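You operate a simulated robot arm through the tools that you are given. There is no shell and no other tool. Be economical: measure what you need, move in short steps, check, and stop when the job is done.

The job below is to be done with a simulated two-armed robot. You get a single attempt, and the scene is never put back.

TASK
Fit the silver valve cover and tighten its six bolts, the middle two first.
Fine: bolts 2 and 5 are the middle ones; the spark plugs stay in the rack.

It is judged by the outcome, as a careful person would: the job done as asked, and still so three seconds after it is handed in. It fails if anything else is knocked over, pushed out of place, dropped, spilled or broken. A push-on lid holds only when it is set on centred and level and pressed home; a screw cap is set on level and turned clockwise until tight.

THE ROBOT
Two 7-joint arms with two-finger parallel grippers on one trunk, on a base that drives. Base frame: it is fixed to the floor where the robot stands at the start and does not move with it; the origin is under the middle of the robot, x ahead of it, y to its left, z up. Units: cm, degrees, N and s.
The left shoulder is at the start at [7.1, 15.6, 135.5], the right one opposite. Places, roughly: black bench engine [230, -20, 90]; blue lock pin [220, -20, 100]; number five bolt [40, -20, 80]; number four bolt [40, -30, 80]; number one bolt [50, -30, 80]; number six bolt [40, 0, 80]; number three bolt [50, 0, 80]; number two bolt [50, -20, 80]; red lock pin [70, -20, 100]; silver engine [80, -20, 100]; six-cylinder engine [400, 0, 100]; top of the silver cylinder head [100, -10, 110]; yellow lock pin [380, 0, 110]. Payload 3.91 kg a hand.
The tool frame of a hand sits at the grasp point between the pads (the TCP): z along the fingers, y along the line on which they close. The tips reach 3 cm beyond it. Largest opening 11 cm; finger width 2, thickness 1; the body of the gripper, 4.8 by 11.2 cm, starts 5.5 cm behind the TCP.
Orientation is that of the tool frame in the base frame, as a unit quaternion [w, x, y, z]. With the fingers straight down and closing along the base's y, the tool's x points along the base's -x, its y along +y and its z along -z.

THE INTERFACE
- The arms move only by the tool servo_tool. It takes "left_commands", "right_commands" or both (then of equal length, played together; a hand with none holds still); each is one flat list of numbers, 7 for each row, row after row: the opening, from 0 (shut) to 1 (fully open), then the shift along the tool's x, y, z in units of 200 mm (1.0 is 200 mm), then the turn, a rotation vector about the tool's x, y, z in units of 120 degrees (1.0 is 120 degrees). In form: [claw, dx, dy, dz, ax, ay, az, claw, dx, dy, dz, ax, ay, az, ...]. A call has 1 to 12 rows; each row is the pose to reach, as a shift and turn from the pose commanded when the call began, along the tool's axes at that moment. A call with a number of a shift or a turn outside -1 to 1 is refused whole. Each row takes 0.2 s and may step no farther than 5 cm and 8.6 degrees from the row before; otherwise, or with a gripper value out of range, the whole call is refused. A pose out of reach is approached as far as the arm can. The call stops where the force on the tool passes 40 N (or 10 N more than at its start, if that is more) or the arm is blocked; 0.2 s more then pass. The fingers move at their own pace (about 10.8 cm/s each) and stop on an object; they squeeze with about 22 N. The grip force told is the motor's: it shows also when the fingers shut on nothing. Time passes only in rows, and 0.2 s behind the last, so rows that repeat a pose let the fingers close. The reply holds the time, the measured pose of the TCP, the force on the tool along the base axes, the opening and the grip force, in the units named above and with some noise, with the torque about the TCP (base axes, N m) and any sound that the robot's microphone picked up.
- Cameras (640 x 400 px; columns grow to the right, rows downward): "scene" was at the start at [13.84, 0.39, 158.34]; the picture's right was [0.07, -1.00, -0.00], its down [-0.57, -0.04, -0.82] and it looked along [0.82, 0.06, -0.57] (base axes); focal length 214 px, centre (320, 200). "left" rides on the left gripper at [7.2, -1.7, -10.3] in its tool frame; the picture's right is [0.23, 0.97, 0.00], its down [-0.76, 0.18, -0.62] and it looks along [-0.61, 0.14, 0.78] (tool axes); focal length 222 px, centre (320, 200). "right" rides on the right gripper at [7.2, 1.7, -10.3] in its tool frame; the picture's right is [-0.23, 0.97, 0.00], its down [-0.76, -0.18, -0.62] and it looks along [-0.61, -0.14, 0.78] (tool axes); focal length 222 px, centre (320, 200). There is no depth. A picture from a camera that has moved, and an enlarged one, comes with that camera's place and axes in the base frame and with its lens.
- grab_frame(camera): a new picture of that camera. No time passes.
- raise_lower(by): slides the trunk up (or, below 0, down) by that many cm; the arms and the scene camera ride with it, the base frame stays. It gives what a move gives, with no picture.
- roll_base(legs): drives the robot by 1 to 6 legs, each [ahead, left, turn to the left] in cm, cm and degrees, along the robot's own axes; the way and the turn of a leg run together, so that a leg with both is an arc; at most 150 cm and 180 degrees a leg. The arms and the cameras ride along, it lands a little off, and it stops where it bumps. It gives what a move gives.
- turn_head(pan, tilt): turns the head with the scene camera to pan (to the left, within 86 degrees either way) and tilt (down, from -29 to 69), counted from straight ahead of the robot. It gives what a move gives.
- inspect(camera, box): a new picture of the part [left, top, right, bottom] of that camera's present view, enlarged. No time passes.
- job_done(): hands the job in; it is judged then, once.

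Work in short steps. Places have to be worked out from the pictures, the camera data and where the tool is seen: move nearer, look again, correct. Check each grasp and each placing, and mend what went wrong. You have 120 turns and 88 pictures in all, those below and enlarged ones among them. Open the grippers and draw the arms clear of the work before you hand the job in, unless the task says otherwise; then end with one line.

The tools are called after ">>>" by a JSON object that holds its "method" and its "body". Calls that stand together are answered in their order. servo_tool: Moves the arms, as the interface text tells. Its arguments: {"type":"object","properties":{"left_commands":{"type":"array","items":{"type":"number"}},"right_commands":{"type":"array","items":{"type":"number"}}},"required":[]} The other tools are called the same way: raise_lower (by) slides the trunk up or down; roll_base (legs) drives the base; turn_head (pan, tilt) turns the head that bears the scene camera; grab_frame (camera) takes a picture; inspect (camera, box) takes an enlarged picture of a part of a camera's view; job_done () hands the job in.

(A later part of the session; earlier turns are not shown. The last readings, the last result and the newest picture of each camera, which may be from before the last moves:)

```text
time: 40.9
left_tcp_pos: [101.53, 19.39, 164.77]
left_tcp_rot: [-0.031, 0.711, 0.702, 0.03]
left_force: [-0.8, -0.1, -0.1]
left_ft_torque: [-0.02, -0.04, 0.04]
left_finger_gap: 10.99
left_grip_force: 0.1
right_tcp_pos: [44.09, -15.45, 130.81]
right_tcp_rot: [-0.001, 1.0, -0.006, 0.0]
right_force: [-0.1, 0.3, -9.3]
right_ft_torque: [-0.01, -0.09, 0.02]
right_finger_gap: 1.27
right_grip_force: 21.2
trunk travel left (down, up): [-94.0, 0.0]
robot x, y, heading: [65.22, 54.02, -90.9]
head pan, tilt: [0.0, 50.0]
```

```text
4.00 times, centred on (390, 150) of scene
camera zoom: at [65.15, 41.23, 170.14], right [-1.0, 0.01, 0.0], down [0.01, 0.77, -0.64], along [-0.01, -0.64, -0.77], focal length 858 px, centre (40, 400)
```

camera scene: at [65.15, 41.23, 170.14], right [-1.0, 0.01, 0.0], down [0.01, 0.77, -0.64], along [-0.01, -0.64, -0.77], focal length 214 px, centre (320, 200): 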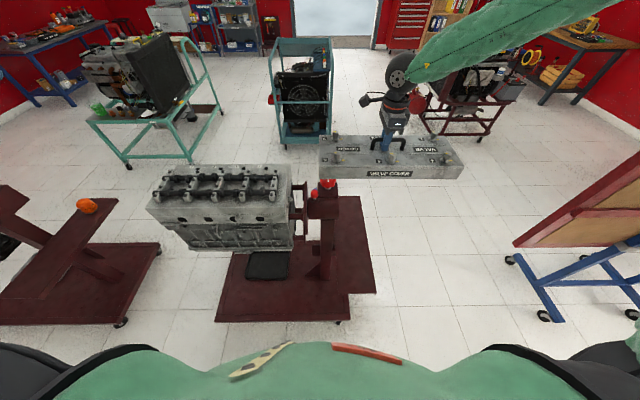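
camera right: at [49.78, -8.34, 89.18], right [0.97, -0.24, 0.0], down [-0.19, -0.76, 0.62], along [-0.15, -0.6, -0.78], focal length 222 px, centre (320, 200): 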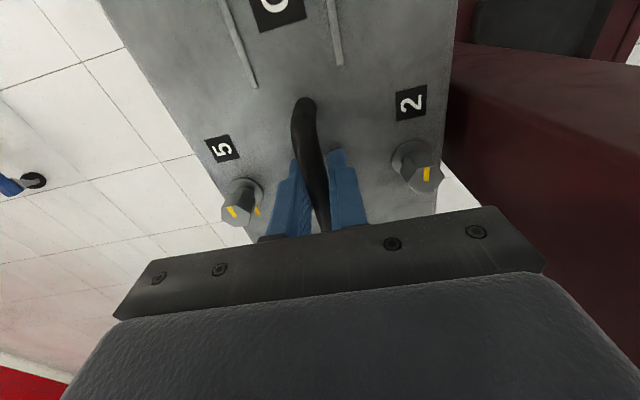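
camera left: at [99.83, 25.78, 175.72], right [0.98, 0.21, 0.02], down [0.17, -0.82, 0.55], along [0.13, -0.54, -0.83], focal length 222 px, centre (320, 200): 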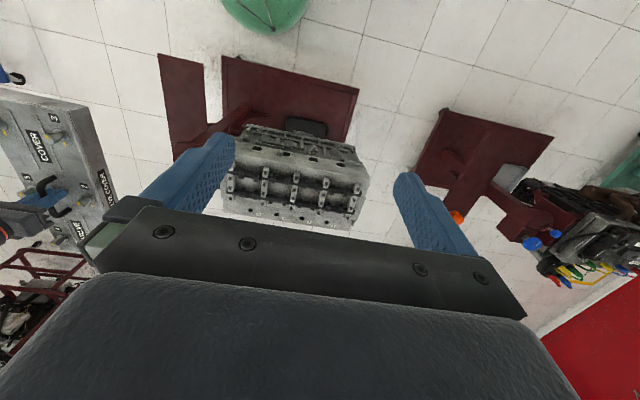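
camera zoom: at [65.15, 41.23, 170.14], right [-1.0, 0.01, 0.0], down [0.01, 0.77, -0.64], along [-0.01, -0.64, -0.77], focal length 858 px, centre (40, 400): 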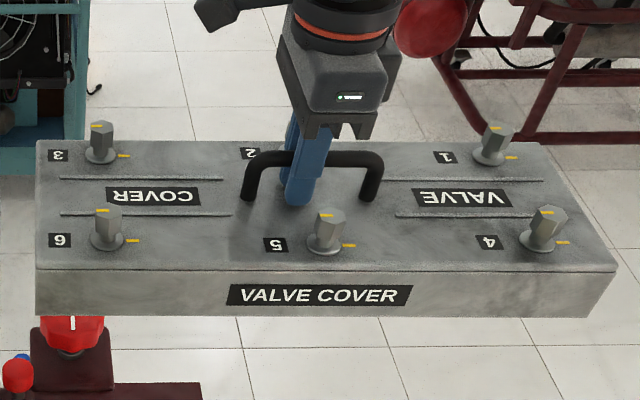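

Cover: 43×16.3×~5 cm, centre 0.6 cm to -x of the TCP, bottom about 8 cm below it. Carry it +x in three steps at the same height.

>>> {"method": "servo_tool", "body": {"right_commands": [0, 0.12, 0, 0, 0, 0, 0, 0, 0.24, 0, 0, 0, 0, 0, 0, 0.36, 0, 0, 0, 0, 0, 0, 0.48, 0, 0, 0, 0, 0, 0, 0.6, 0, 0, 0, 0, 0, 0, 0.72, 0, 0, 0, 0, 0, 0, 0.84, 0, 0, 0, 0, 0, 0, 0.96, 0, 0, 0, 0, 0]}}

>>> {"method": "servo_tool", "body": {"right_commands": [0, 0.12, 0, 0, 0, 0, 0, 0, 0.24, 0, 0, 0, 0, 0, 0, 0.36, 0, 0, 0, 0, 0, 0, 0.48, 0, 0, 0, 0, 0, 0, 0.6, 0, 0, 0, 0, 0, 0, 0.72, 0, 0, 0, 0, 0, 0, 0.84, 0, 0, 0, 0, 0, 0, 0.96, 0, 0, 0, 0, 0]}}

>>> {"method": "servo_tool", "body": {"right_commands": [0, 0.12, 0, 0, 0, 0, 0, 0, 0.24, 0, 0, 0, 0, 0, 0, 0.36, 0, 0, 0, 0, 0, 0, 0.48, 0, 0, 0, 0, 0, 0, 0.6, -0.02, 0, 0, 0, 0, 0, 0.72, -0.04, 0, 0, 0, 0, 0, 0.84, -0.06, 0, 0, 0, 0, 0, 0.96, -0.08, 0, 0, 0, 0]}}

>>> {"method": "grab_frame", "body": {"camera": "scene"}}

```text
time: 42.7
left_tcp_pos: [101.58, 19.48, 164.67]
left_tcp_rot: [-0.032, 0.711, 0.702, 0.03]
left_force: [0.3, -0.6, 1.1]
left_ft_torque: [-0.02, 0.02, 0.02]
left_finger_gap: 11.0
left_grip_force: 0.0
right_tcp_pos: [57.56, -14.21, 132.13]
right_tcp_rot: [-0.001, 1.0, -0.006, 0.002]
right_force: [0.1, -0.4, -9.5]
right_ft_torque: [-0.02, -0.13, -0.03]
right_finger_gap: 1.28
right_grip_force: 22.0
right hand out of reach, approached as far as the arm can: row 6, 7, 8
trunk travel left (down, up): [-94.0, 0.0]
robot x, y, heading: [65.29, 54.09, -90.7]
head pan, tilt: [0.0, 50.0]
```

```text
time: 44.5
left_tcp_pos: [101.54, 19.43, 164.75]
left_tcp_rot: [-0.032, 0.712, 0.701, 0.03]
left_force: [0.1, 1.0, -0.2]
left_ft_torque: [-0.02, -0.01, 0.02]
left_finger_gap: 11.01
left_grip_force: 0.2
right_tcp_pos: [60.24, -9.82, 136.29]
right_tcp_rot: [0.0, 1.0, -0.007, 0.0]
right_force: [0.5, 0.2, -9.1]
right_ft_torque: [0.01, -0.14, -0.03]
right_finger_gap: 1.26
right_grip_force: 21.9
right hand out of reach, approached as far as the arm can: row 1, 2, 3, 4, 5, 6, 7, 8
trunk travel left (down, up): [-94.0, 0.0]
robot x, y, heading: [65.27, 54.17, -90.8]
head pan, tilt: [0.0, 50.0]
```

```text
time: 46.3
left_tcp_pos: [101.59, 19.44, 164.8]
left_tcp_rot: [-0.032, 0.711, 0.701, 0.031]
left_force: [0.4, 0.2, 0.7]
left_ft_torque: [-0.02, -0.02, -0.02]
left_finger_gap: 11.01
left_grip_force: 0.1
right_tcp_pos: [61.97, -6.67, 139.86]
right_tcp_rot: [0.001, 1.0, -0.005, 0.001]
right_force: [0.4, -0.6, -10.0]
right_ft_torque: [0.01, -0.12, 0.0]
right_finger_gap: 1.28
right_grip_force: 22.3
right hand out of reach, approached as far as the arm can: row 1, 2, 3, 4, 5, 6, 7, 8
trunk travel left (down, up): [-94.0, 0.0]
robot x, y, heading: [65.45, 54.4, -90.8]
head pan, tilt: [0.0, 50.0]
```

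```text
54 pictures are left
camera scene: at [65.19, 41.26, 170.14], right [-1.0, 0.01, 0.0], down [0.01, 0.77, -0.64], along [-0.01, -0.64, -0.77], focal length 214 px, centre (320, 200)
```

scene: 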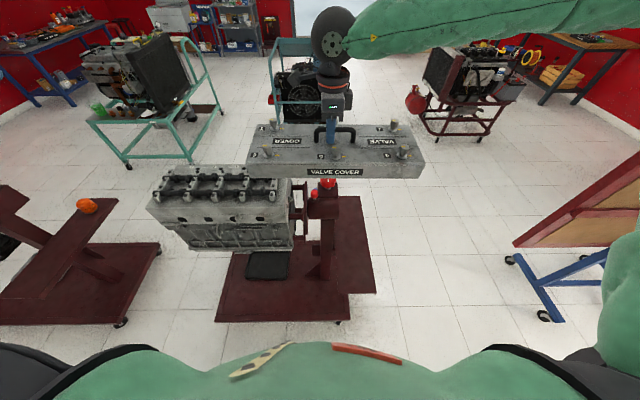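

The wrist limits reach toward the robot's left in this orientation. I'll bring the hand back to a comfortable pose relative to the robot (further right) and use the base to shift instead; first a null row to learn what is the commanded pose.

>>> {"method": "servo_tool", "body": {"right_commands": [0, 0, 0, 0, 0, 0, 0]}}

>>> {"method": "servo_tool", "body": {"right_commands": [0, -0.1, 0, 0, 0, 0, 0, 0, -0.2, 0, 0, 0, 0, 0]}}

```text
time: 46.7
left_tcp_pos: [101.59, 19.5, 164.74]
left_tcp_rot: [-0.032, 0.711, 0.702, 0.03]
left_force: [-0.5, -0.2, -0.4]
left_ft_torque: [0.01, 0.06, 0.02]
left_finger_gap: 10.99
left_grip_force: 0.1
right_tcp_pos: [61.89, -6.62, 139.95]
right_tcp_rot: [0.0, 1.0, -0.007, 0.001]
right_force: [0.4, -0.1, -9.2]
right_ft_torque: [0.0, -0.14, -0.03]
right_finger_gap: 1.27
right_grip_force: 22.0
trunk travel left (down, up): [-94.0, 0.0]
robot x, y, heading: [65.57, 54.65, -90.8]
head pan, tilt: [0.0, 50.0]
```

```text
time: 47.3
left_tcp_pos: [101.47, 19.64, 164.82]
left_tcp_rot: [-0.03, 0.711, 0.702, 0.03]
left_force: [-0.2, 0.5, 0.3]
left_ft_torque: [-0.02, 0.01, -0.01]
left_finger_gap: 11.0
left_grip_force: 0.0
right_tcp_pos: [57.94, -6.44, 139.39]
right_tcp_rot: [0.0, 1.0, -0.007, 0.002]
right_force: [0.3, 0.6, -9.0]
right_ft_torque: [0.02, -0.14, -0.01]
right_finger_gap: 1.26
right_grip_force: 21.8
trunk travel left (down, up): [-94.0, 0.0]
robot x, y, heading: [65.32, 54.36, -90.7]
head pan, tilt: [0.0, 50.0]
```

Commanded pose resets to the reached one. Move the hand to about (47,-13.6,134) and then drive the base 55 cm to its left (+x).

>>> {"method": "servo_tool", "body": {"right_commands": [0, -0.11, 0.07, 0.05, 0, 0, 0, 0, -0.22, 0.14, 0.1, 0, 0, 0, 0, -0.33, 0.21, 0.15, 0, 0, 0, 0, -0.44, 0.28, 0.2, 0, 0, 0, 0, -0.55, 0.35, 0.25, 0, 0, 0, 0, -0.55, 0.35, 0.25, 0, 0, 0]}}

>>> {"method": "roll_base", "body": {"legs": [[0, 27, 0], [0, 28, 0]]}}

>>> {"method": "grab_frame", "body": {"camera": "scene"}}

```text
time: 48.7
left_tcp_pos: [101.63, 19.38, 164.61]
left_tcp_rot: [-0.032, 0.711, 0.701, 0.03]
left_force: [-0.6, -0.1, 0.0]
left_ft_torque: [0.03, 0.01, 0.04]
left_finger_gap: 11.0
left_grip_force: 0.1
right_tcp_pos: [46.74, -13.32, 133.59]
right_tcp_rot: [0.0, 1.0, -0.007, 0.001]
right_force: [-0.1, 0.2, -10.2]
right_ft_torque: [0.02, -0.14, -0.02]
right_finger_gap: 1.24
right_grip_force: 22.1
trunk travel left (down, up): [-94.0, 0.0]
robot x, y, heading: [65.5, 54.21, -91.0]
head pan, tilt: [0.0, 50.0]
```

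```text
time: 52.1
left_tcp_pos: [155.59, 18.93, 164.87]
left_tcp_rot: [-0.031, 0.71, 0.703, 0.031]
left_force: [1.1, 0.2, 0.0]
left_ft_torque: [0.01, -0.03, -0.01]
left_finger_gap: 10.98
left_grip_force: 0.0
right_tcp_pos: [100.94, -14.11, 133.59]
right_tcp_rot: [-0.001, 1.0, -0.005, 0.0]
right_force: [0.0, -0.4, -10.6]
right_ft_torque: [-0.01, -0.13, 0.0]
right_finger_gap: 1.26
right_grip_force: 21.7
trunk travel left (down, up): [-94.0, 0.0]
robot x, y, heading: [119.35, 53.43, -90.5]
head pan, tilt: [0.0, 50.0]
```

```text
53 pictures are left
camera scene: at [119.15, 40.55, 170.14], right [-1.0, 0.01, 0.0], down [0.01, 0.77, -0.64], along [-0.01, -0.64, -0.77], focal length 214 px, centre (320, 200)
```

scene: 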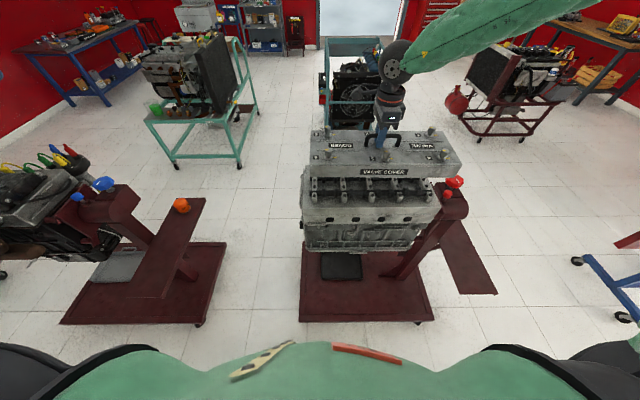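

Cover now hovers over the engine. Enlarge to compare edges.

>>> {"method": "inspect", "body": {"camera": "scene", "box": [290, 120, 470, 240]}}

>>> {"method": "grab_frame", "body": {"camera": "right"}}

```text
3.33 times, centred on (380, 180) of scene
camera zoom: at [119.15, 40.55, 170.14], right [-1.0, 0.01, 0.0], down [0.01, 0.77, -0.64], along [-0.01, -0.64, -0.77], focal length 715 px, centre (120, 267)
```

zoom: 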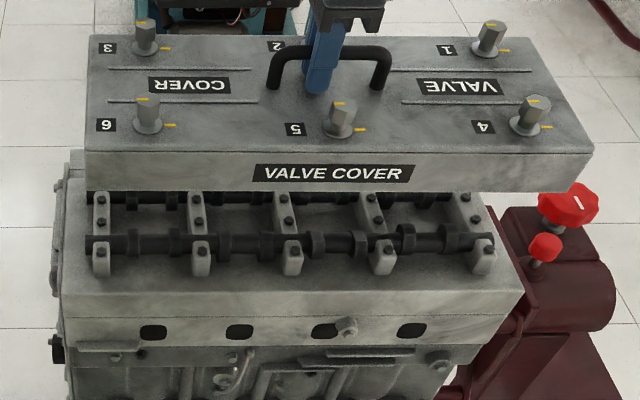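

```text
51 pictures are left
camera right: at [108.25, -15.96, 143.97], right [-0.24, -0.97, 0.0], down [-0.76, 0.18, 0.62], along [-0.6, 0.15, -0.78], focal length 222 px, centre (320, 200)
```

right: 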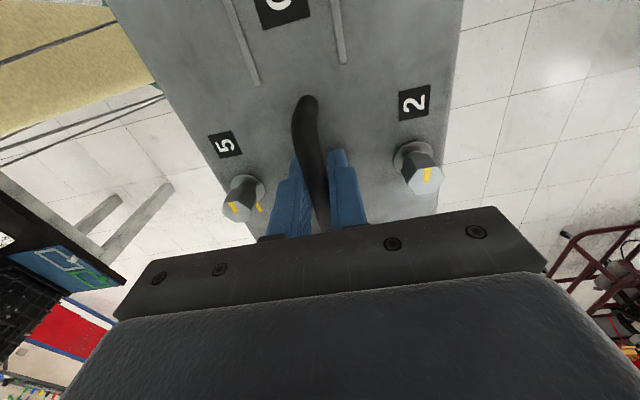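

In the same view, cover centre x ≈100.15 and deck centre ≈100.0–100.2: good. Descend 7 cm to compare edges closely.

>>> {"method": "servo_tool", "body": {"right_commands": [0, 0, 0, 0.07, 0, 0, 0, 0, 0, 0, 0.14, 0, 0, 0, 0, 0, 0, 0.21, 0, 0, 0, 0, 0, 0, 0.28, 0, 0, 0, 0, 0, 0, 0.35, 0, 0, 0, 0, 0, 0, 0.35, 0, 0, 0]}}

>>> {"method": "inspect", "body": {"camera": "scene", "box": [290, 120, 470, 240]}}

```text
time: 53.5
left_tcp_pos: [155.71, 18.99, 164.72]
left_tcp_rot: [-0.032, 0.709, 0.703, 0.03]
left_force: [-0.1, 0.7, 0.3]
left_ft_torque: [0.0, 0.01, 0.02]
left_finger_gap: 11.0
left_grip_force: 0.1
right_tcp_pos: [101.34, -14.14, 126.6]
right_tcp_rot: [-0.001, 1.0, -0.006, 0.0]
right_force: [0.4, 0.6, -9.5]
right_ft_torque: [0.03, -0.1, -0.01]
right_finger_gap: 1.28
right_grip_force: 21.7
trunk travel left (down, up): [-94.0, 0.0]
robot x, y, heading: [119.41, 53.66, -90.8]
head pan, tilt: [0.0, 50.0]
```

```text
3.33 times, centred on (380, 180) of scene
camera zoom: at [119.33, 40.6, 170.14], right [-1.0, 0.01, 0.0], down [0.01, 0.77, -0.64], along [-0.01, -0.64, -0.77], focal length 715 px, centre (120, 267)
```

zoom: 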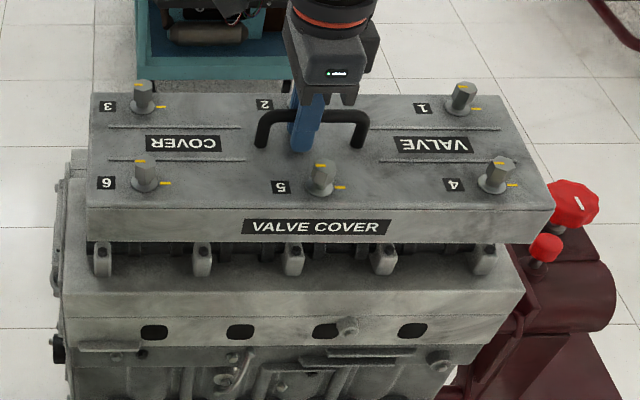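

Edges nearly match; shift +0.4 x, -0.3 y, and descend 5 more.

>>> {"method": "servo_tool", "body": {"right_commands": [0, 0.02, 0.015, 0.05, 0, 0, 0, 0, 0.02, 0.015, 0.1, 0, 0, 0, 0, 0.02, 0.015, 0.15, 0, 0, 0, 0, 0.02, 0.015, 0.2, 0, 0, 0, 0, 0.02, 0.015, 0.25, 0, 0, 0, 0, 0.02, 0.015, 0.25, 0, 0, 0]}}

>>> {"method": "inspect", "body": {"camera": "scene", "box": [290, 120, 470, 240]}}

>>> {"method": "grab_frame", "body": {"camera": "left"}}

```text
time: 54.9
left_tcp_pos: [155.79, 19.09, 164.8]
left_tcp_rot: [-0.03, 0.71, 0.703, 0.03]
left_force: [0.6, -0.9, 0.0]
left_ft_torque: [0.06, 0.01, -0.02]
left_finger_gap: 11.0
left_grip_force: 0.0
right_tcp_pos: [101.63, -14.16, 121.8]
right_tcp_rot: [0.0, 1.0, -0.005, 0.001]
right_force: [0.2, 8.5, 8.8]
right_ft_torque: [0.02, 0.11, 0.38]
right_finger_gap: 1.25
right_grip_force: 22.2
trunk travel left (down, up): [-94.0, 0.0]
robot x, y, heading: [119.53, 53.52, -90.4]
head pan, tilt: [0.0, 50.0]
```

```text
3.33 times, centred on (380, 180) of scene
camera zoom: at [119.32, 40.81, 170.18], right [-1.0, 0.01, 0.0], down [0.01, 0.77, -0.64], along [-0.01, -0.64, -0.77], focal length 715 px, centre (120, 267)
```

zoom: 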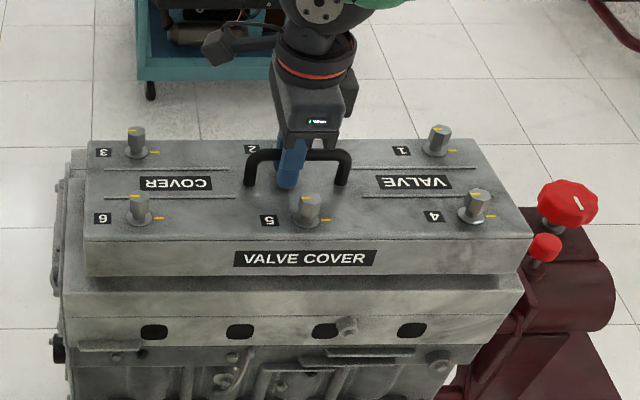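

```text
48 pictures are left
camera left: at [154.02, 25.43, 175.77], right [0.98, 0.22, 0.02], down [0.17, -0.81, 0.56], along [0.14, -0.54, -0.83], focal length 222 px, centre (320, 200)
```

left: 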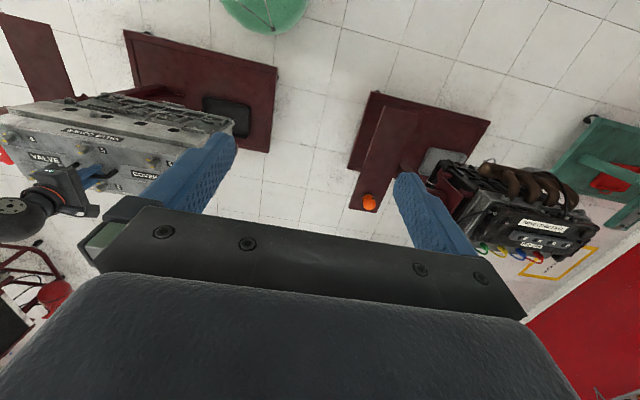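

Contact at TCP z 121.8 — earlier than expected. Zoom on the joint to see whether there's a gap.

>>> {"method": "inspect", "body": {"camera": "scene", "box": [300, 170, 380, 220]}}

>>> {"method": "inspect", "body": {"camera": "scene", "box": [390, 150, 470, 220]}}

>>> {"method": "inspect", "body": {"camera": "left", "box": [0, 80, 240, 220]}}

```text
8.00 times, centred on (340, 195) of scene
camera zoom: at [119.32, 40.81, 170.18], right [-1.0, 0.01, 0.0], down [0.01, 0.77, -0.64], along [-0.01, -0.64, -0.77], focal length 1716 px, centre (160, 240)
```

zoom: 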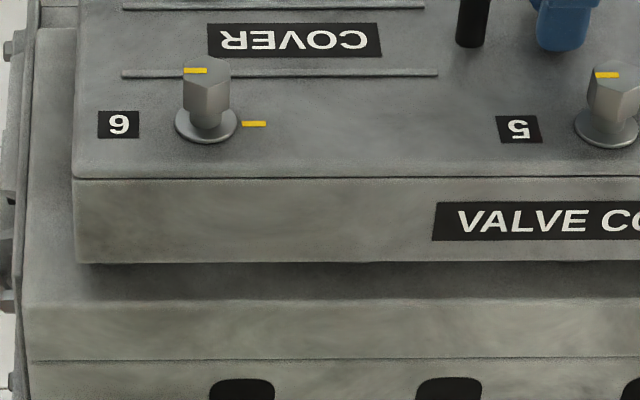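

```text
5.71 times, centred on (430, 185) of scene
camera zoom: at [119.32, 40.81, 170.18], right [-1.0, 0.01, 0.0], down [0.01, 0.77, -0.64], along [-0.01, -0.64, -0.77], focal length 1226 px, centre (-309, 286)
```

zoom: 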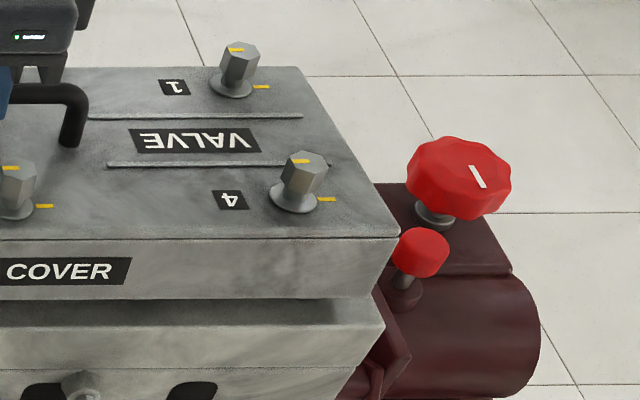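

```text
2.67 times, centred on (120, 150) of left
camera zoom: at [154.02, 25.43, 175.77], right [0.98, 0.22, 0.02], down [0.17, -0.81, 0.56], along [0.14, -0.54, -0.83], focal length 592 px, centre (853, 333)
```

zoom: 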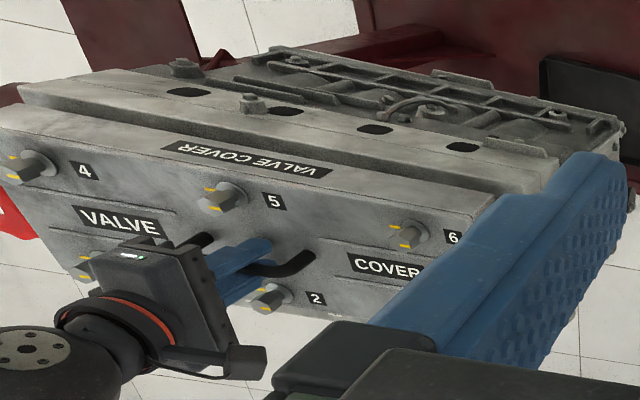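

The cover seems ~0.7 cm too far toward the knob end (insets 1.3 vs 2.7 cm), with a gap below it. Lift 1 cm, shift +0.7 x, and descend again gently.

>>> {"method": "servo_tool", "body": {"right_commands": [0, 0, 0, -0.05, 0, 0, 0, 0, 0.035, 0, -0.05, 0, 0, 0, 0, 0.035, 0, -0.02, 0, 0, 0, 0, 0.035, 0, 0, 0, 0, 0, 0, 0.035, 0, 0.01, 0, 0, 0, 0, 0.035, 0, 0.02, 0, 0, 0]}}

```text
time: 56.3
left_tcp_pos: [155.64, 19.41, 164.88]
left_tcp_rot: [-0.03, 0.71, 0.703, 0.029]
left_force: [-0.8, -1.3, -0.8]
left_ft_torque: [0.01, -0.03, 0.03]
left_finger_gap: 10.99
left_grip_force: 0.0
right_tcp_pos: [102.16, -13.91, 121.34]
right_tcp_rot: [0.002, 1.0, -0.005, 0.0]
right_force: [-3.4, 17.2, 18.4]
right_ft_torque: [0.06, -0.07, 0.43]
right_finger_gap: 1.29
right_grip_force: 21.7
trunk travel left (down, up): [-94.0, 0.0]
robot x, y, heading: [119.21, 53.44, -90.6]
head pan, tilt: [0.0, 50.0]
```

A strong +y reaction (17 N) suggests the cover's near wall rides on a slope: it needs to go +y. Lift 0.8, shift +0.7 y, lower gently.

>>> {"method": "servo_tool", "body": {"right_commands": [0, 0, 0, -0.05, 0, 0, 0, 0, 0, -0.035, -0.05, 0, 0, 0, 0, 0, -0.035, -0.03, 0, 0, 0, 0, 0, -0.035, -0.01, 0, 0, 0, 0, 0, -0.035, 0.0, 0, 0, 0, 0, 0, -0.035, 0.01, 0, 0, 0]}}

```text
time: 57.7
left_tcp_pos: [155.71, 19.0, 164.64]
left_tcp_rot: [-0.03, 0.71, 0.703, 0.03]
left_force: [0.2, 0.3, -0.3]
left_ft_torque: [0.01, -0.02, 0.01]
left_finger_gap: 11.0
left_grip_force: 0.1
right_tcp_pos: [102.21, -13.42, 121.26]
right_tcp_rot: [-0.001, 1.0, -0.005, 0.001]
right_force: [0.7, 8.2, 2.8]
right_ft_torque: [-0.08, 0.26, 0.43]
right_finger_gap: 1.28
right_grip_force: 21.9
trunk travel left (down, up): [-94.0, 0.0]
robot x, y, heading: [119.51, 53.41, -90.3]
head pan, tilt: [0.0, 50.0]
```

Still +y reaction but less. Shift another +0.6 y and press slightly.

>>> {"method": "servo_tool", "body": {"right_commands": [0, 0, 0, -0.05, 0, 0, 0, 0, 0, -0.03, -0.05, 0, 0, 0, 0, 0, -0.03, -0.03, 0, 0, 0, 0, 0, -0.03, -0.01, 0, 0, 0, 0, 0, -0.03, 0.01, 0, 0, 0, 0, 0, -0.03, 0.03, 0, 0, 0]}}

>>> {"method": "inspect", "body": {"camera": "scene", "box": [290, 130, 470, 230]}}

```text
time: 59.1
left_tcp_pos: [155.8, 19.0, 164.78]
left_tcp_rot: [-0.029, 0.709, 0.704, 0.031]
left_force: [-0.2, 0.1, 1.0]
left_ft_torque: [0.01, 0.02, -0.02]
left_finger_gap: 11.02
left_grip_force: 0.2
right_tcp_pos: [102.35, -13.05, 120.48]
right_tcp_rot: [0.0, 1.0, -0.005, 0.001]
right_force: [-3.6, 4.0, 23.7]
right_ft_torque: [-0.35, 0.38, -0.02]
right_finger_gap: 1.29
right_grip_force: 21.8
trunk travel left (down, up): [-94.0, 0.0]
robot x, y, heading: [119.56, 53.45, -90.4]
head pan, tilt: [0.0, 50.0]
```

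```text
3.56 times, centred on (380, 180) of scene
camera zoom: at [119.31, 40.73, 170.19], right [-1.0, 0.01, 0.0], down [0.01, 0.77, -0.64], along [-0.01, -0.64, -0.77], focal length 763 px, centre (107, 271)
```

zoom: 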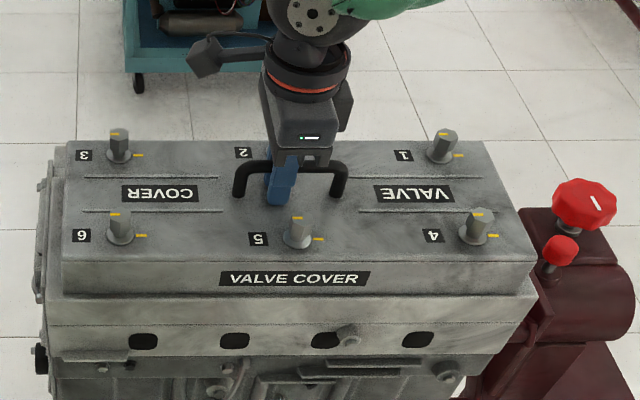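

It dropped further (TCP 120.5). Zoom on both ends of the joint.

>>> {"method": "inspect", "body": {"camera": "scene", "box": [295, 165, 385, 225]}}

>>> {"method": "inspect", "body": {"camera": "scene", "box": [390, 165, 470, 225]}}

```text
6.67 times, centred on (340, 195) of scene
camera zoom: at [119.31, 40.73, 170.19], right [-1.0, 0.01, 0.0], down [0.01, 0.77, -0.64], along [-0.01, -0.64, -0.77], focal length 1430 px, centre (187, 233)
```

zoom: 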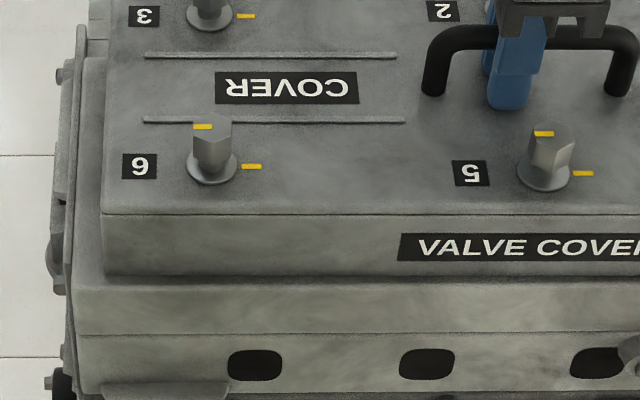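

```text
6.67 times, centred on (430, 195) of scene
camera zoom: at [119.31, 40.73, 170.19], right [-1.0, 0.01, 0.0], down [0.01, 0.77, -0.64], along [-0.01, -0.64, -0.77], focal length 1430 px, centre (-413, 233)
```

zoom: 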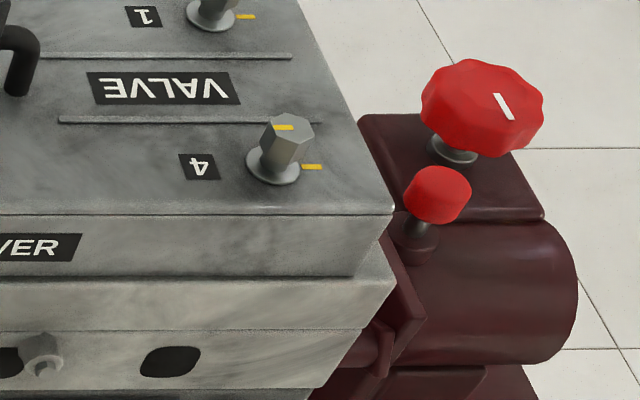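

The cover now looks seated, inset 2.2 vs 1.7 cm at the ends. Ease x by -0.2 and press a little to confirm it's home.

>>> {"method": "servo_tool", "body": {"right_commands": [0, -0.006, 0, -0.01, 0, 0, 0, 0, -0.012, -0.01, -0.01, 0, 0, 0, 0, -0.012, -0.01, 0, 0, 0, 0, 0, -0.012, -0.01, 0.01, 0, 0, 0, 0, -0.012, -0.01, 0.015, 0, 0, 0]}}

```text
time: 60.3
left_tcp_pos: [155.66, 18.99, 164.93]
left_tcp_rot: [-0.03, 0.71, 0.703, 0.029]
left_force: [-0.8, 0.2, 0.0]
left_ft_torque: [0.0, -0.01, 0.03]
left_finger_gap: 11.0
left_grip_force: 0.0
right_tcp_pos: [101.92, -12.81, 120.46]
right_tcp_rot: [0.002, 1.0, -0.006, 0.0]
right_force: [-0.8, 5.6, 18.7]
right_ft_torque: [0.77, 0.58, 0.05]
right_finger_gap: 1.27
right_grip_force: 21.9
trunk travel left (down, up): [-94.0, 0.0]
robot x, y, heading: [119.44, 53.64, -90.7]
head pan, tilt: [0.0, 50.0]
stopped in row 5 (right hand): the force on the tool passed its limit at 44 N (the readings are from after the stop); the commanded pose is now the measured one
```

It's rigid at 44 N with no further descent. Release the handle partly and look again for level and gaps.

>>> {"method": "servo_tool", "body": {"right_commands": [0.38, 0, 0, -0.01, 0, 0, 0, 0.38, 0, 0, -0.05, 0, 0, 0, 0.38, 0, 0, -0.2, 0, 0, 0, 0.38, 0, 0, -0.4, 0, 0, 0, 0.38, 0, 0, -0.6, 0, 0, 0, 0.38, 0, 0, -0.8, 0, 0, 0]}}

>>> {"method": "inspect", "body": {"camera": "scene", "box": [290, 130, 470, 230]}}

>>> {"method": "grab_frame", "body": {"camera": "right"}}

```text
time: 61.7
left_tcp_pos: [155.9, 19.22, 164.79]
left_tcp_rot: [-0.031, 0.709, 0.704, 0.03]
left_force: [0.5, 0.4, 0.4]
left_ft_torque: [0.0, 0.01, 0.01]
left_finger_gap: 11.0
left_grip_force: 0.0
right_tcp_pos: [102.03, -12.88, 136.31]
right_tcp_rot: [0.001, 1.0, -0.006, 0.0]
right_force: [1.0, -0.3, 0.6]
right_ft_torque: [0.0, -0.03, 0.01]
right_finger_gap: 4.2
right_grip_force: 0.0
trunk travel left (down, up): [-94.0, 0.0]
robot x, y, heading: [119.17, 53.59, -90.3]
head pan, tilt: [0.0, 50.0]
```

```text
3.56 times, centred on (380, 180) of scene
camera zoom: at [119.32, 40.81, 170.15], right [-1.0, 0.01, 0.0], down [0.01, 0.77, -0.64], along [-0.01, -0.64, -0.77], focal length 763 px, centre (107, 271)
```

zoom: 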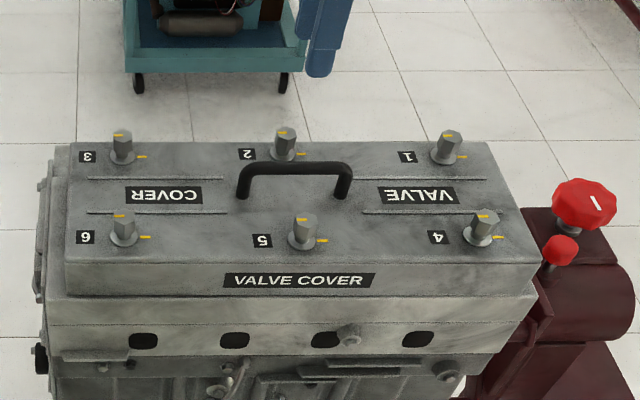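

```text
40 pictures are left
camera right: at [109.3, -14.66, 146.75], right [-0.24, -0.97, 0.0], down [-0.76, 0.19, 0.62], along [-0.6, 0.14, -0.78], focal length 222 px, centre (320, 200)
```

right: 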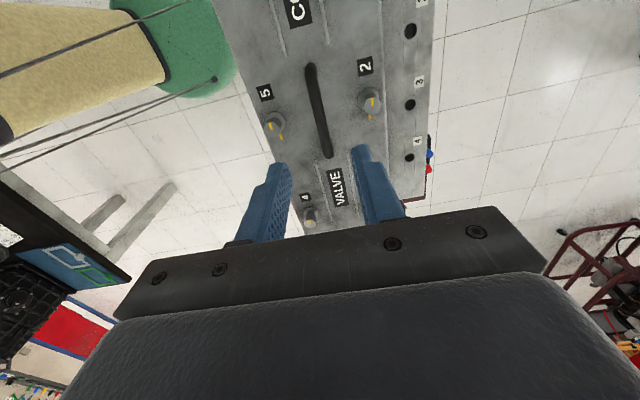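

Looks well seated. Check the far (plug) side and the bolt marks from the right hand camera.

>>> {"method": "inspect", "body": {"camera": "right", "box": [200, 0, 440, 230]}}

>>> {"method": "inspect", "body": {"camera": "scene", "box": [290, 160, 350, 225]}}

```text
1.74 times, centred on (320, 115) of right
camera zoom: at [109.3, -14.66, 146.75], right [-0.24, -0.97, 0.0], down [-0.76, 0.19, 0.62], along [-0.6, 0.14, -0.78], focal length 386 px, centre (320, 348)
```

zoom: 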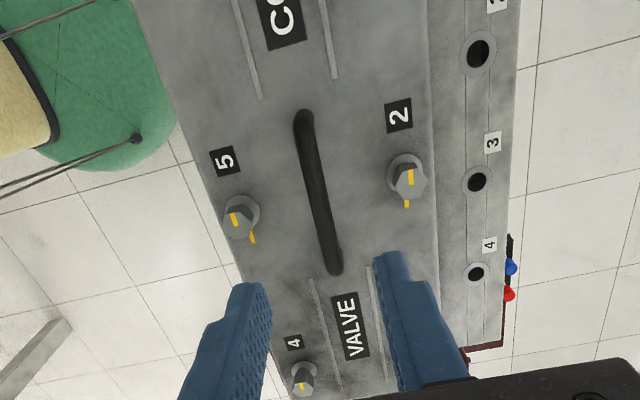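

```text
6.15 times, centred on (320, 192) of scene
camera zoom: at [119.32, 40.81, 170.15], right [-1.0, 0.01, 0.0], down [0.01, 0.77, -0.64], along [-0.01, -0.64, -0.77], focal length 1320 px, centre (320, 246)
```

zoom: 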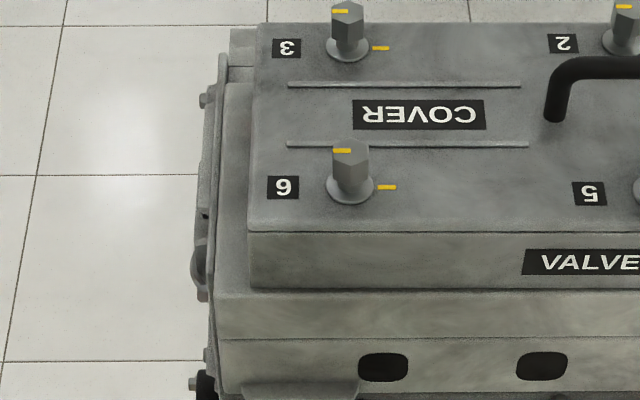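

The cover is centred and seated. The hex heads have flats facing ±x; marks on head and cover are opposite, so bolts are still loose. I'll turn the hand back 90° (counter-clockwise) to the comfortable orientation and view bolt 2.

>>> {"method": "servo_tool", "body": {"right_commands": [0.38, 0, 0, 0, 0, 0, -0.0682, 0.38, 0, 0, 0, 0, 0, -0.1364, 0.38, 0, 0, 0, 0, 0, -0.2045, 0.38, 0, 0, 0, 0, 0, -0.2727, 0.38, 0, 0, 0, 0, 0, -0.3409, 0.38, 0, 0, 0, 0, 0, -0.4091, 0.38, 0, 0, 0, 0, 0, -0.4773, 0.38, 0, 0, 0, 0, 0, -0.5455, 0.38, 0, 0, 0, 0, 0, -0.6136, 0.38, 0, 0, 0, 0, 0, -0.6818, 0.38, 0, 0, 0, 0, 0, -0.75]}}

>>> {"method": "servo_tool", "body": {"right_commands": [0.38, 0, 0, 0, 0, 0, -0.0625, 0.38, 0, 0, 0, 0, 0, -0.125, 0.38, 0, 0, 0, 0, 0, -0.1875, 0.38, 0, 0, 0, 0, 0, -0.25, 0.38, 0, 0, 0, 0, 0, -0.3125, 0.38, 0, 0, 0, 0, 0, -0.375, 0.38, 0, 0, 0, 0, 0, -0.4375, 0.38, 0, 0, 0, 0, 0, -0.5]}}

>>> {"method": "grab_frame", "body": {"camera": "right"}}

```text
time: 64.1
left_tcp_pos: [155.53, 19.01, 164.73]
left_tcp_rot: [-0.031, 0.71, 0.702, 0.031]
left_force: [-0.2, -0.1, 0.8]
left_ft_torque: [-0.03, 0.02, 0.04]
left_finger_gap: 11.01
left_grip_force: 0.1
right_tcp_pos: [101.82, -12.74, 136.42]
right_tcp_rot: [0.001, 0.71, 0.704, -0.001]
right_force: [-0.6, 0.4, 0.1]
right_ft_torque: [-0.01, 0.01, 0.02]
right_finger_gap: 4.19
right_grip_force: 0.0
trunk travel left (down, up): [-94.0, 0.0]
robot x, y, heading: [119.44, 53.73, -90.3]
head pan, tilt: [0.0, 50.0]
```

```text
time: 65.9
left_tcp_pos: [155.26, 19.16, 164.77]
left_tcp_rot: [-0.03, 0.709, 0.704, 0.031]
left_force: [-0.5, 0.8, 1.1]
left_ft_torque: [-0.11, -0.01, -0.01]
left_finger_gap: 10.99
left_grip_force: 0.0
right_tcp_pos: [101.44, -12.79, 136.48]
right_tcp_rot: [0.001, 0.263, 0.965, -0.005]
right_force: [0.4, 1.1, -8.5]
right_ft_torque: [-0.1, -0.01, 0.0]
right_finger_gap: 4.19
right_grip_force: 0.1
trunk travel left (down, up): [-94.0, 0.0]
robot x, y, heading: [119.19, 53.78, -90.2]
head pan, tilt: [0.0, 50.0]
```

```text
37 pictures are left
camera right: at [96.21, -7.66, 146.74], right [0.69, 0.72, -0.01], down [0.56, -0.53, 0.63], along [0.45, -0.44, -0.78], focal length 222 px, centre (320, 200)
```

right: 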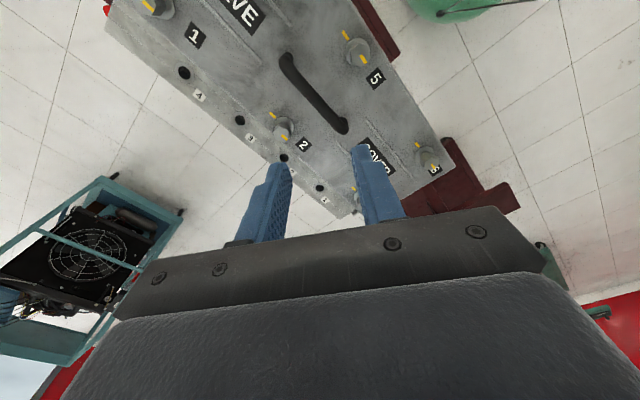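

The tool shows -8.5 N in z with nothing held; recheck with a null row.

>>> {"method": "servo_tool", "body": {"right_commands": [0.38, 0, 0, 0, 0, 0, 0, 0.38, 0, 0, 0, 0, 0, 0]}}

>>> {"method": "inspect", "body": {"camera": "right", "box": [240, 20, 460, 190]}}

>>> {"method": "grab_frame", "body": {"camera": "scene"}}

```text
time: 66.5
left_tcp_pos: [155.71, 19.04, 164.88]
left_tcp_rot: [-0.03, 0.71, 0.703, 0.03]
left_force: [0.1, -0.5, 0.1]
left_ft_torque: [-0.03, -0.06, -0.06]
left_finger_gap: 11.01
left_grip_force: 0.1
right_tcp_pos: [101.78, -12.72, 136.1]
right_tcp_rot: [0.001, 0.265, 0.964, -0.002]
right_force: [0.4, 0.1, 0.3]
right_ft_torque: [-0.05, -0.02, 0.02]
right_finger_gap: 4.2
right_grip_force: 0.2
trunk travel left (down, up): [-94.0, 0.0]
robot x, y, heading: [119.5, 53.35, -90.6]
head pan, tilt: [0.0, 50.0]
```

```text
2.35 times, centred on (350, 105) of right
camera zoom: at [96.48, -7.63, 146.55], right [0.69, 0.72, 0.0], down [0.56, -0.54, 0.63], along [0.45, -0.44, -0.78], focal length 523 px, centre (249, 424)
```

zoom: 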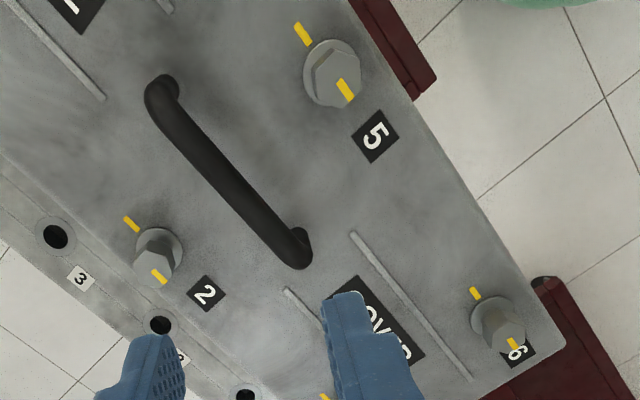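

```text
35 pictures are left
camera scene: at [119.14, 40.75, 170.16], right [-1.0, 0.01, 0.0], down [0.01, 0.77, -0.64], along [-0.01, -0.64, -0.77], focal length 214 px, centre (320, 200)
```

scene: 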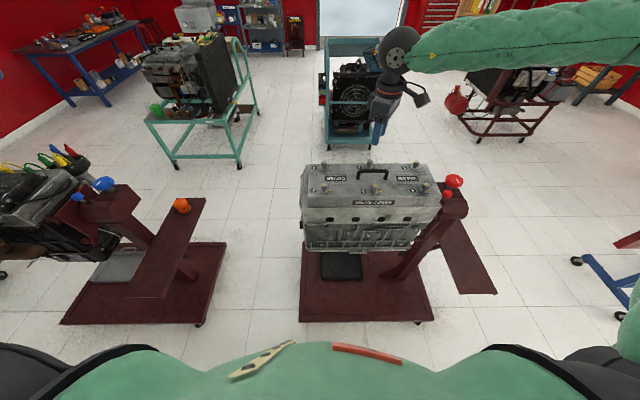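

All heads' marks are indeed 180° from the cover marks. Bolt 2 is at about (101,-18.4), head top z≈120.3, and the tool's closing line matches its flats. Move above it.

>>> {"method": "servo_tool", "body": {"right_commands": [0.38, -0.04, -0.09, 0, 0, 0, 0, 0.38, -0.08, -0.18, 0.1, 0, 0, 0, 0.38, -0.11, -0.266, 0.2, 0, 0, 0, 0.38, -0.11, -0.266, 0.35, 0, 0, 0, 0.38, -0.11, -0.266, 0.5, 0, 0, 0, 0.38, -0.11, -0.266, 0.5, 0, 0, 0]}}

>>> {"method": "grab_frame", "body": {"camera": "right"}}

>>> {"method": "inspect", "body": {"camera": "scene", "box": [330, 110, 420, 200]}}

```text
time: 67.9
left_tcp_pos: [155.54, 18.98, 164.7]
left_tcp_rot: [-0.031, 0.71, 0.703, 0.031]
left_force: [-0.4, 0.3, -0.2]
left_ft_torque: [0.01, 0.01, -0.03]
left_finger_gap: 11.0
left_grip_force: 0.1
right_tcp_pos: [102.71, -16.53, 125.83]
right_tcp_rot: [-0.001, 0.273, 0.962, -0.008]
right_force: [-0.3, 0.5, -0.1]
right_ft_torque: [-0.02, 0.0, -0.01]
right_finger_gap: 4.18
right_grip_force: 0.0
right hand out of reach, approached as far as the arm can: row 1, 2, 3, 4, 5, 6
trunk travel left (down, up): [-94.0, 0.0]
robot x, y, heading: [119.32, 53.75, -90.5]
head pan, tilt: [0.0, 50.0]
```

```text
34 pictures are left
camera right: at [97.54, -11.19, 136.16], right [0.7, 0.71, -0.02], down [0.56, -0.54, 0.63], along [0.44, -0.45, -0.78], focal length 222 px, centre (320, 200)
```

right: 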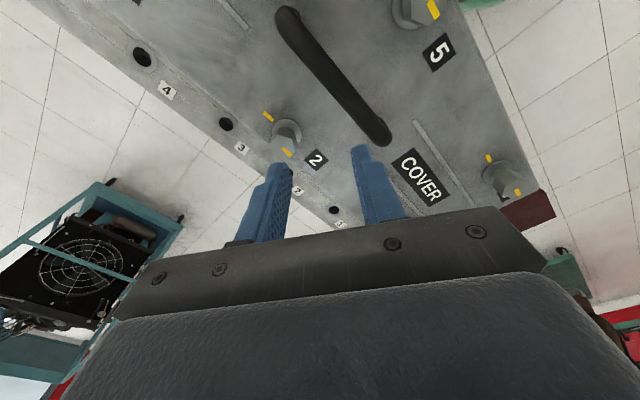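

```text
4.44 times, centred on (375, 155) of scene
camera zoom: at [119.21, 40.62, 170.15], right [-1.0, 0.01, 0.0], down [0.01, 0.77, -0.64], along [-0.01, -0.64, -0.77], focal length 953 px, centre (76, 400)
```

zoom: 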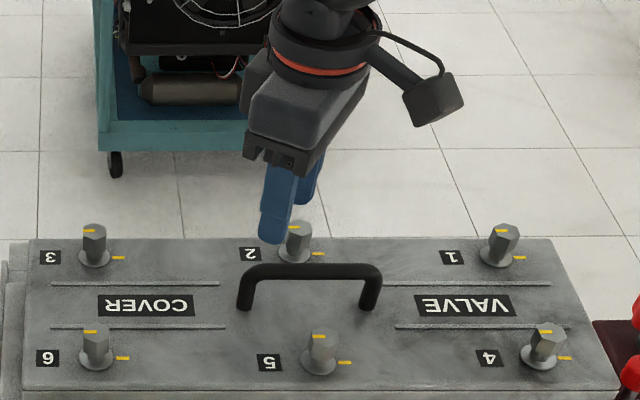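

The wrist is at its limit here with the trunk this high. I'll raise the hand 12 and lower the trunk 24, then retry.

>>> {"method": "servo_tool", "body": {"right_commands": [0.38, 0, 0, -0.2, 0, 0, 0, 0.38, 0, 0, -0.4, 0, 0, 0, 0.38, 0, 0, -0.6, 0, 0, 0]}}

>>> {"method": "raise_lower", "body": {"by": -12}}

>>> {"method": "servo_tool", "body": {"right_commands": [0.38, 0, 0, -0.2, 0, 0, 0, 0.38, 0, 0, -0.4, 0, 0, 0, 0.38, 0, 0, -0.6, 0, 0, 0]}}

>>> {"method": "raise_lower", "body": {"by": -12}}

```text
time: 68.7
left_tcp_pos: [155.78, 18.85, 164.73]
left_tcp_rot: [-0.032, 0.71, 0.703, 0.03]
left_force: [-0.7, -0.1, -0.6]
left_ft_torque: [-0.02, -0.05, -0.03]
left_finger_gap: 11.0
left_grip_force: 0.0
right_tcp_pos: [103.91, -14.8, 137.59]
right_tcp_rot: [0.0, 0.268, 0.963, -0.004]
right_force: [0.0, -0.7, 0.6]
right_ft_torque: [-0.01, -0.01, 0.01]
right_finger_gap: 4.16
right_grip_force: 0.1
right hand out of reach, approached as far as the arm can: row 1, 2, 3
trunk travel left (down, up): [-94.0, 0.0]
robot x, y, heading: [119.43, 53.54, -90.5]
head pan, tilt: [0.0, 50.0]
```

```text
time: 70.2
left_tcp_pos: [155.65, 19.01, 152.76]
left_tcp_rot: [-0.032, 0.71, 0.703, 0.03]
left_force: [-0.2, -1.3, 0.4]
left_ft_torque: [-0.01, -0.01, 0.0]
left_finger_gap: 11.0
left_grip_force: 0.1
right_tcp_pos: [103.83, -14.96, 125.63]
right_tcp_rot: [-0.001, 0.269, 0.963, -0.005]
right_force: [0.5, -0.2, 0.5]
right_ft_torque: [-0.03, 0.01, 0.0]
right_finger_gap: 4.18
right_grip_force: 0.0
trunk travel left (down, up): [-82.0, 12.0]
robot x, y, heading: [119.42, 53.86, -90.6]
head pan, tilt: [0.0, 50.0]
```

```text
time: 71.0
left_tcp_pos: [155.7, 19.1, 152.82]
left_tcp_rot: [-0.03, 0.71, 0.703, 0.031]
left_force: [-0.3, 0.7, 0.3]
left_ft_torque: [0.0, -0.03, 0.0]
left_finger_gap: 10.97
left_grip_force: 0.1
right_tcp_pos: [103.82, -14.69, 137.46]
right_tcp_rot: [-0.001, 0.272, 0.962, -0.005]
right_force: [-0.4, 0.2, -0.7]
right_ft_torque: [0.03, 0.04, 0.02]
right_finger_gap: 4.17
right_grip_force: 0.1
trunk travel left (down, up): [-82.0, 12.0]
robot x, y, heading: [119.3, 53.55, -90.4]
head pan, tilt: [0.0, 50.0]
```

```text
time: 72.5
left_tcp_pos: [155.76, 18.98, 140.86]
left_tcp_rot: [-0.031, 0.71, 0.703, 0.03]
left_force: [0.2, 0.1, 1.2]
left_ft_torque: [0.0, 0.0, -0.04]
left_finger_gap: 11.0
left_grip_force: 0.0
right_tcp_pos: [103.83, -14.83, 125.73]
right_tcp_rot: [0.0, 0.273, 0.962, -0.005]
right_force: [-0.5, -1.0, 0.4]
right_ft_torque: [0.02, 0.01, 0.01]
right_finger_gap: 4.16
right_grip_force: 0.1
trunk travel left (down, up): [-70.0, 24.0]
robot x, y, heading: [119.54, 53.81, -90.7]
head pan, tilt: [0.0, 50.0]
```

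Now move level to above bolt 2 at (101,-18.4).

>>> {"method": "servo_tool", "body": {"right_commands": [0.38, 0.01, -0.11, 0, 0, 0, 0, 0.38, 0.025, -0.227, 0, 0, 0, 0, 0.38, 0.025, -0.227, 0, 0, 0, 0]}}

>>> {"method": "grab_frame", "body": {"camera": "right"}}

>>> {"method": "inspect", "body": {"camera": "scene", "box": [330, 90, 420, 180]}}

```text
time: 73.3
left_tcp_pos: [155.71, 18.92, 140.73]
left_tcp_rot: [-0.032, 0.71, 0.702, 0.031]
left_force: [0.2, -0.1, -0.2]
left_ft_torque: [-0.01, -0.01, 0.01]
left_finger_gap: 11.0
left_grip_force: 0.0
right_tcp_pos: [103.29, -15.47, 125.53]
right_tcp_rot: [-0.002, 0.279, 0.96, -0.008]
right_force: [0.8, 0.8, 0.2]
right_ft_torque: [-0.01, 0.0, -0.02]
right_finger_gap: 4.17
right_grip_force: 0.0
right hand out of reach, approached as far as the arm can: row 1, 2, 3
trunk travel left (down, up): [-70.0, 24.0]
robot x, y, heading: [119.23, 53.7, -90.6]
head pan, tilt: [0.0, 50.0]
```

```text
32 pictures are left
camera right: at [98.21, -10.09, 135.79], right [0.72, 0.7, -0.02], down [0.55, -0.55, 0.63], along [0.43, -0.46, -0.78], focal length 222 px, centre (320, 200)
```

right: 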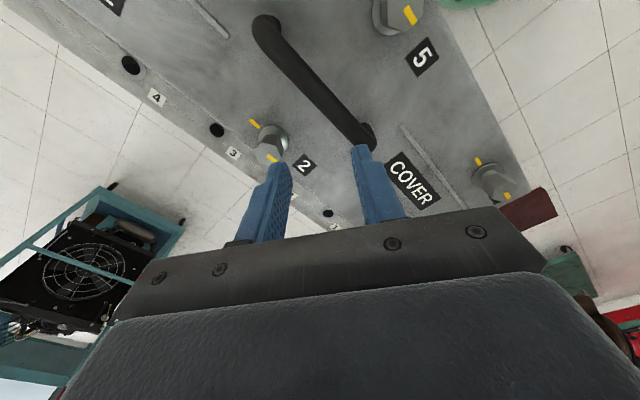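

```text
4.44 times, centred on (375, 135) of scene
camera zoom: at [119.28, 40.63, 146.15], right [-1.0, 0.01, 0.0], down [0.01, 0.77, -0.64], along [-0.01, -0.64, -0.77], focal length 953 px, centre (76, 489)
```

zoom: 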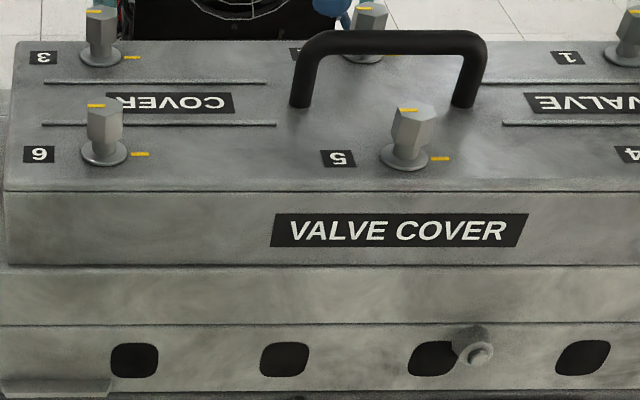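

The wrist can't go that far counter-clockwise here. I'll use the 0°…+80° range instead: return to tool x = +y (closing along x, matching flats), then go above bolt 2.

>>> {"method": "servo_tool", "body": {"right_commands": [0.38, 0, 0, 0, 0, 0, 0.069, 0.38, 0, 0, 0, 0, 0, 0.139, 0.38, 0, 0, 0, 0, 0, 0.208, 0.38, 0, 0, 0, 0, 0, 0.277, 0.38, 0, 0, 0, 0, 0, 0.347, 0.38, 0, 0, 0, 0, 0, 0.416, 0.38, 0, 0, 0, 0, 0, 0.485]}}

>>> {"method": "servo_tool", "body": {"right_commands": [0.38, -0.07, -0.055, 0, 0, 0, 0, 0.38, -0.145, -0.115, 0, 0, 0, 0, 0.38, -0.145, -0.115, 0, 0, 0, 0]}}

>>> {"method": "grab_frame", "body": {"camera": "right"}}

```text
time: 74.9
left_tcp_pos: [155.8, 19.09, 140.76]
left_tcp_rot: [-0.031, 0.71, 0.702, 0.031]
left_force: [-0.1, -0.9, -0.5]
left_ft_torque: [0.04, 0.01, 0.01]
left_finger_gap: 11.0
left_grip_force: 0.0
right_tcp_pos: [103.25, -15.36, 125.3]
right_tcp_rot: [0.002, 0.707, 0.707, -0.005]
right_force: [-0.3, 0.0, 0.1]
right_ft_torque: [0.03, 0.03, 0.03]
right_finger_gap: 4.19
right_grip_force: 0.0
trunk travel left (down, up): [-70.0, 24.0]
robot x, y, heading: [119.1, 53.21, -90.4]
head pan, tilt: [0.0, 50.0]
```

```text
time: 75.7
left_tcp_pos: [155.84, 19.01, 140.79]
left_tcp_rot: [-0.031, 0.71, 0.703, 0.03]
left_force: [0.3, -0.6, 0.1]
left_ft_torque: [0.02, -0.03, 0.03]
left_finger_gap: 11.01
left_grip_force: 0.1
right_tcp_pos: [100.81, -18.22, 125.52]
right_tcp_rot: [0.002, 0.706, 0.708, -0.005]
right_force: [-0.6, -0.4, -0.1]
right_ft_torque: [0.0, -0.01, 0.0]
right_finger_gap: 4.19
right_grip_force: 0.1
trunk travel left (down, up): [-70.0, 24.0]
robot x, y, heading: [119.35, 53.26, -90.4]
head pan, tilt: [0.0, 50.0]
```

```text
30 pictures are left
camera right: at [102.6, -10.91, 135.8], right [0.97, -0.22, 0.0], down [-0.17, -0.76, 0.63], along [-0.14, -0.62, -0.78], focal length 222 px, centre (320, 200)
```

right: 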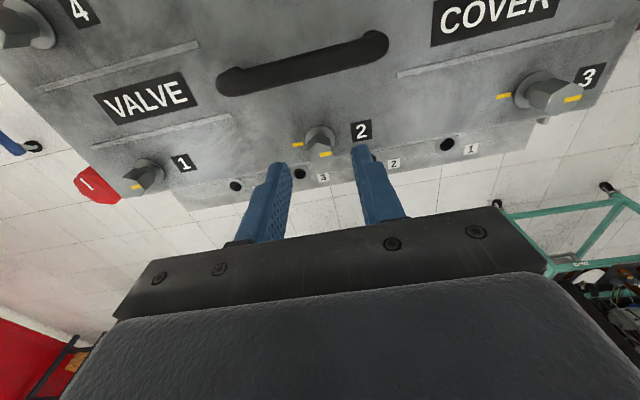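

TCP projects to (320,150) at head height, and the head sits at about (321,150): aligned. Descend to TCP z≈121.3 and close on the hex.

>>> {"method": "servo_tool", "body": {"right_commands": [0.38, 0, 0, 0.1, 0, 0, 0, 0.38, 0, 0, 0.17, 0, 0, 0, 0.38, 0, 0, 0.205, 0, 0, 0, 0, 0, 0, 0.205, 0, 0, 0, 0, 0, 0, 0.205, 0, 0, 0, 0, 0, 0, 0.205, 0, 0, 0]}}

>>> {"method": "grab_frame", "body": {"camera": "right"}}

```text
time: 77.1
left_tcp_pos: [155.58, 18.99, 140.74]
left_tcp_rot: [-0.031, 0.71, 0.703, 0.03]
left_force: [0.8, -0.3, 1.1]
left_ft_torque: [0.01, 0.02, 0.01]
left_finger_gap: 10.99
left_grip_force: 0.1
right_tcp_pos: [100.78, -18.39, 121.15]
right_tcp_rot: [0.002, 0.706, 0.708, -0.004]
right_force: [-2.4, 0.3, 0.2]
right_ft_torque: [-0.3, -0.08, -0.04]
right_finger_gap: 1.87
right_grip_force: 22.3
trunk travel left (down, up): [-70.0, 24.0]
robot x, y, heading: [119.44, 53.62, -90.5]
head pan, tilt: [0.0, 50.0]
```

```text
29 pictures are left
camera right: at [102.5, -11.04, 131.52], right [0.97, -0.22, 0.0], down [-0.17, -0.76, 0.63], along [-0.14, -0.62, -0.78], focal length 222 px, centre (320, 200)
```

right: 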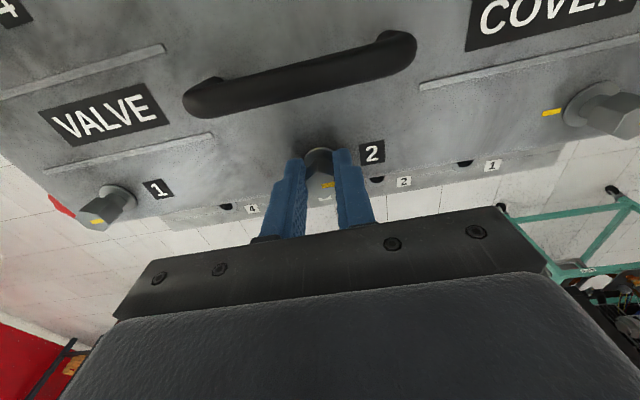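

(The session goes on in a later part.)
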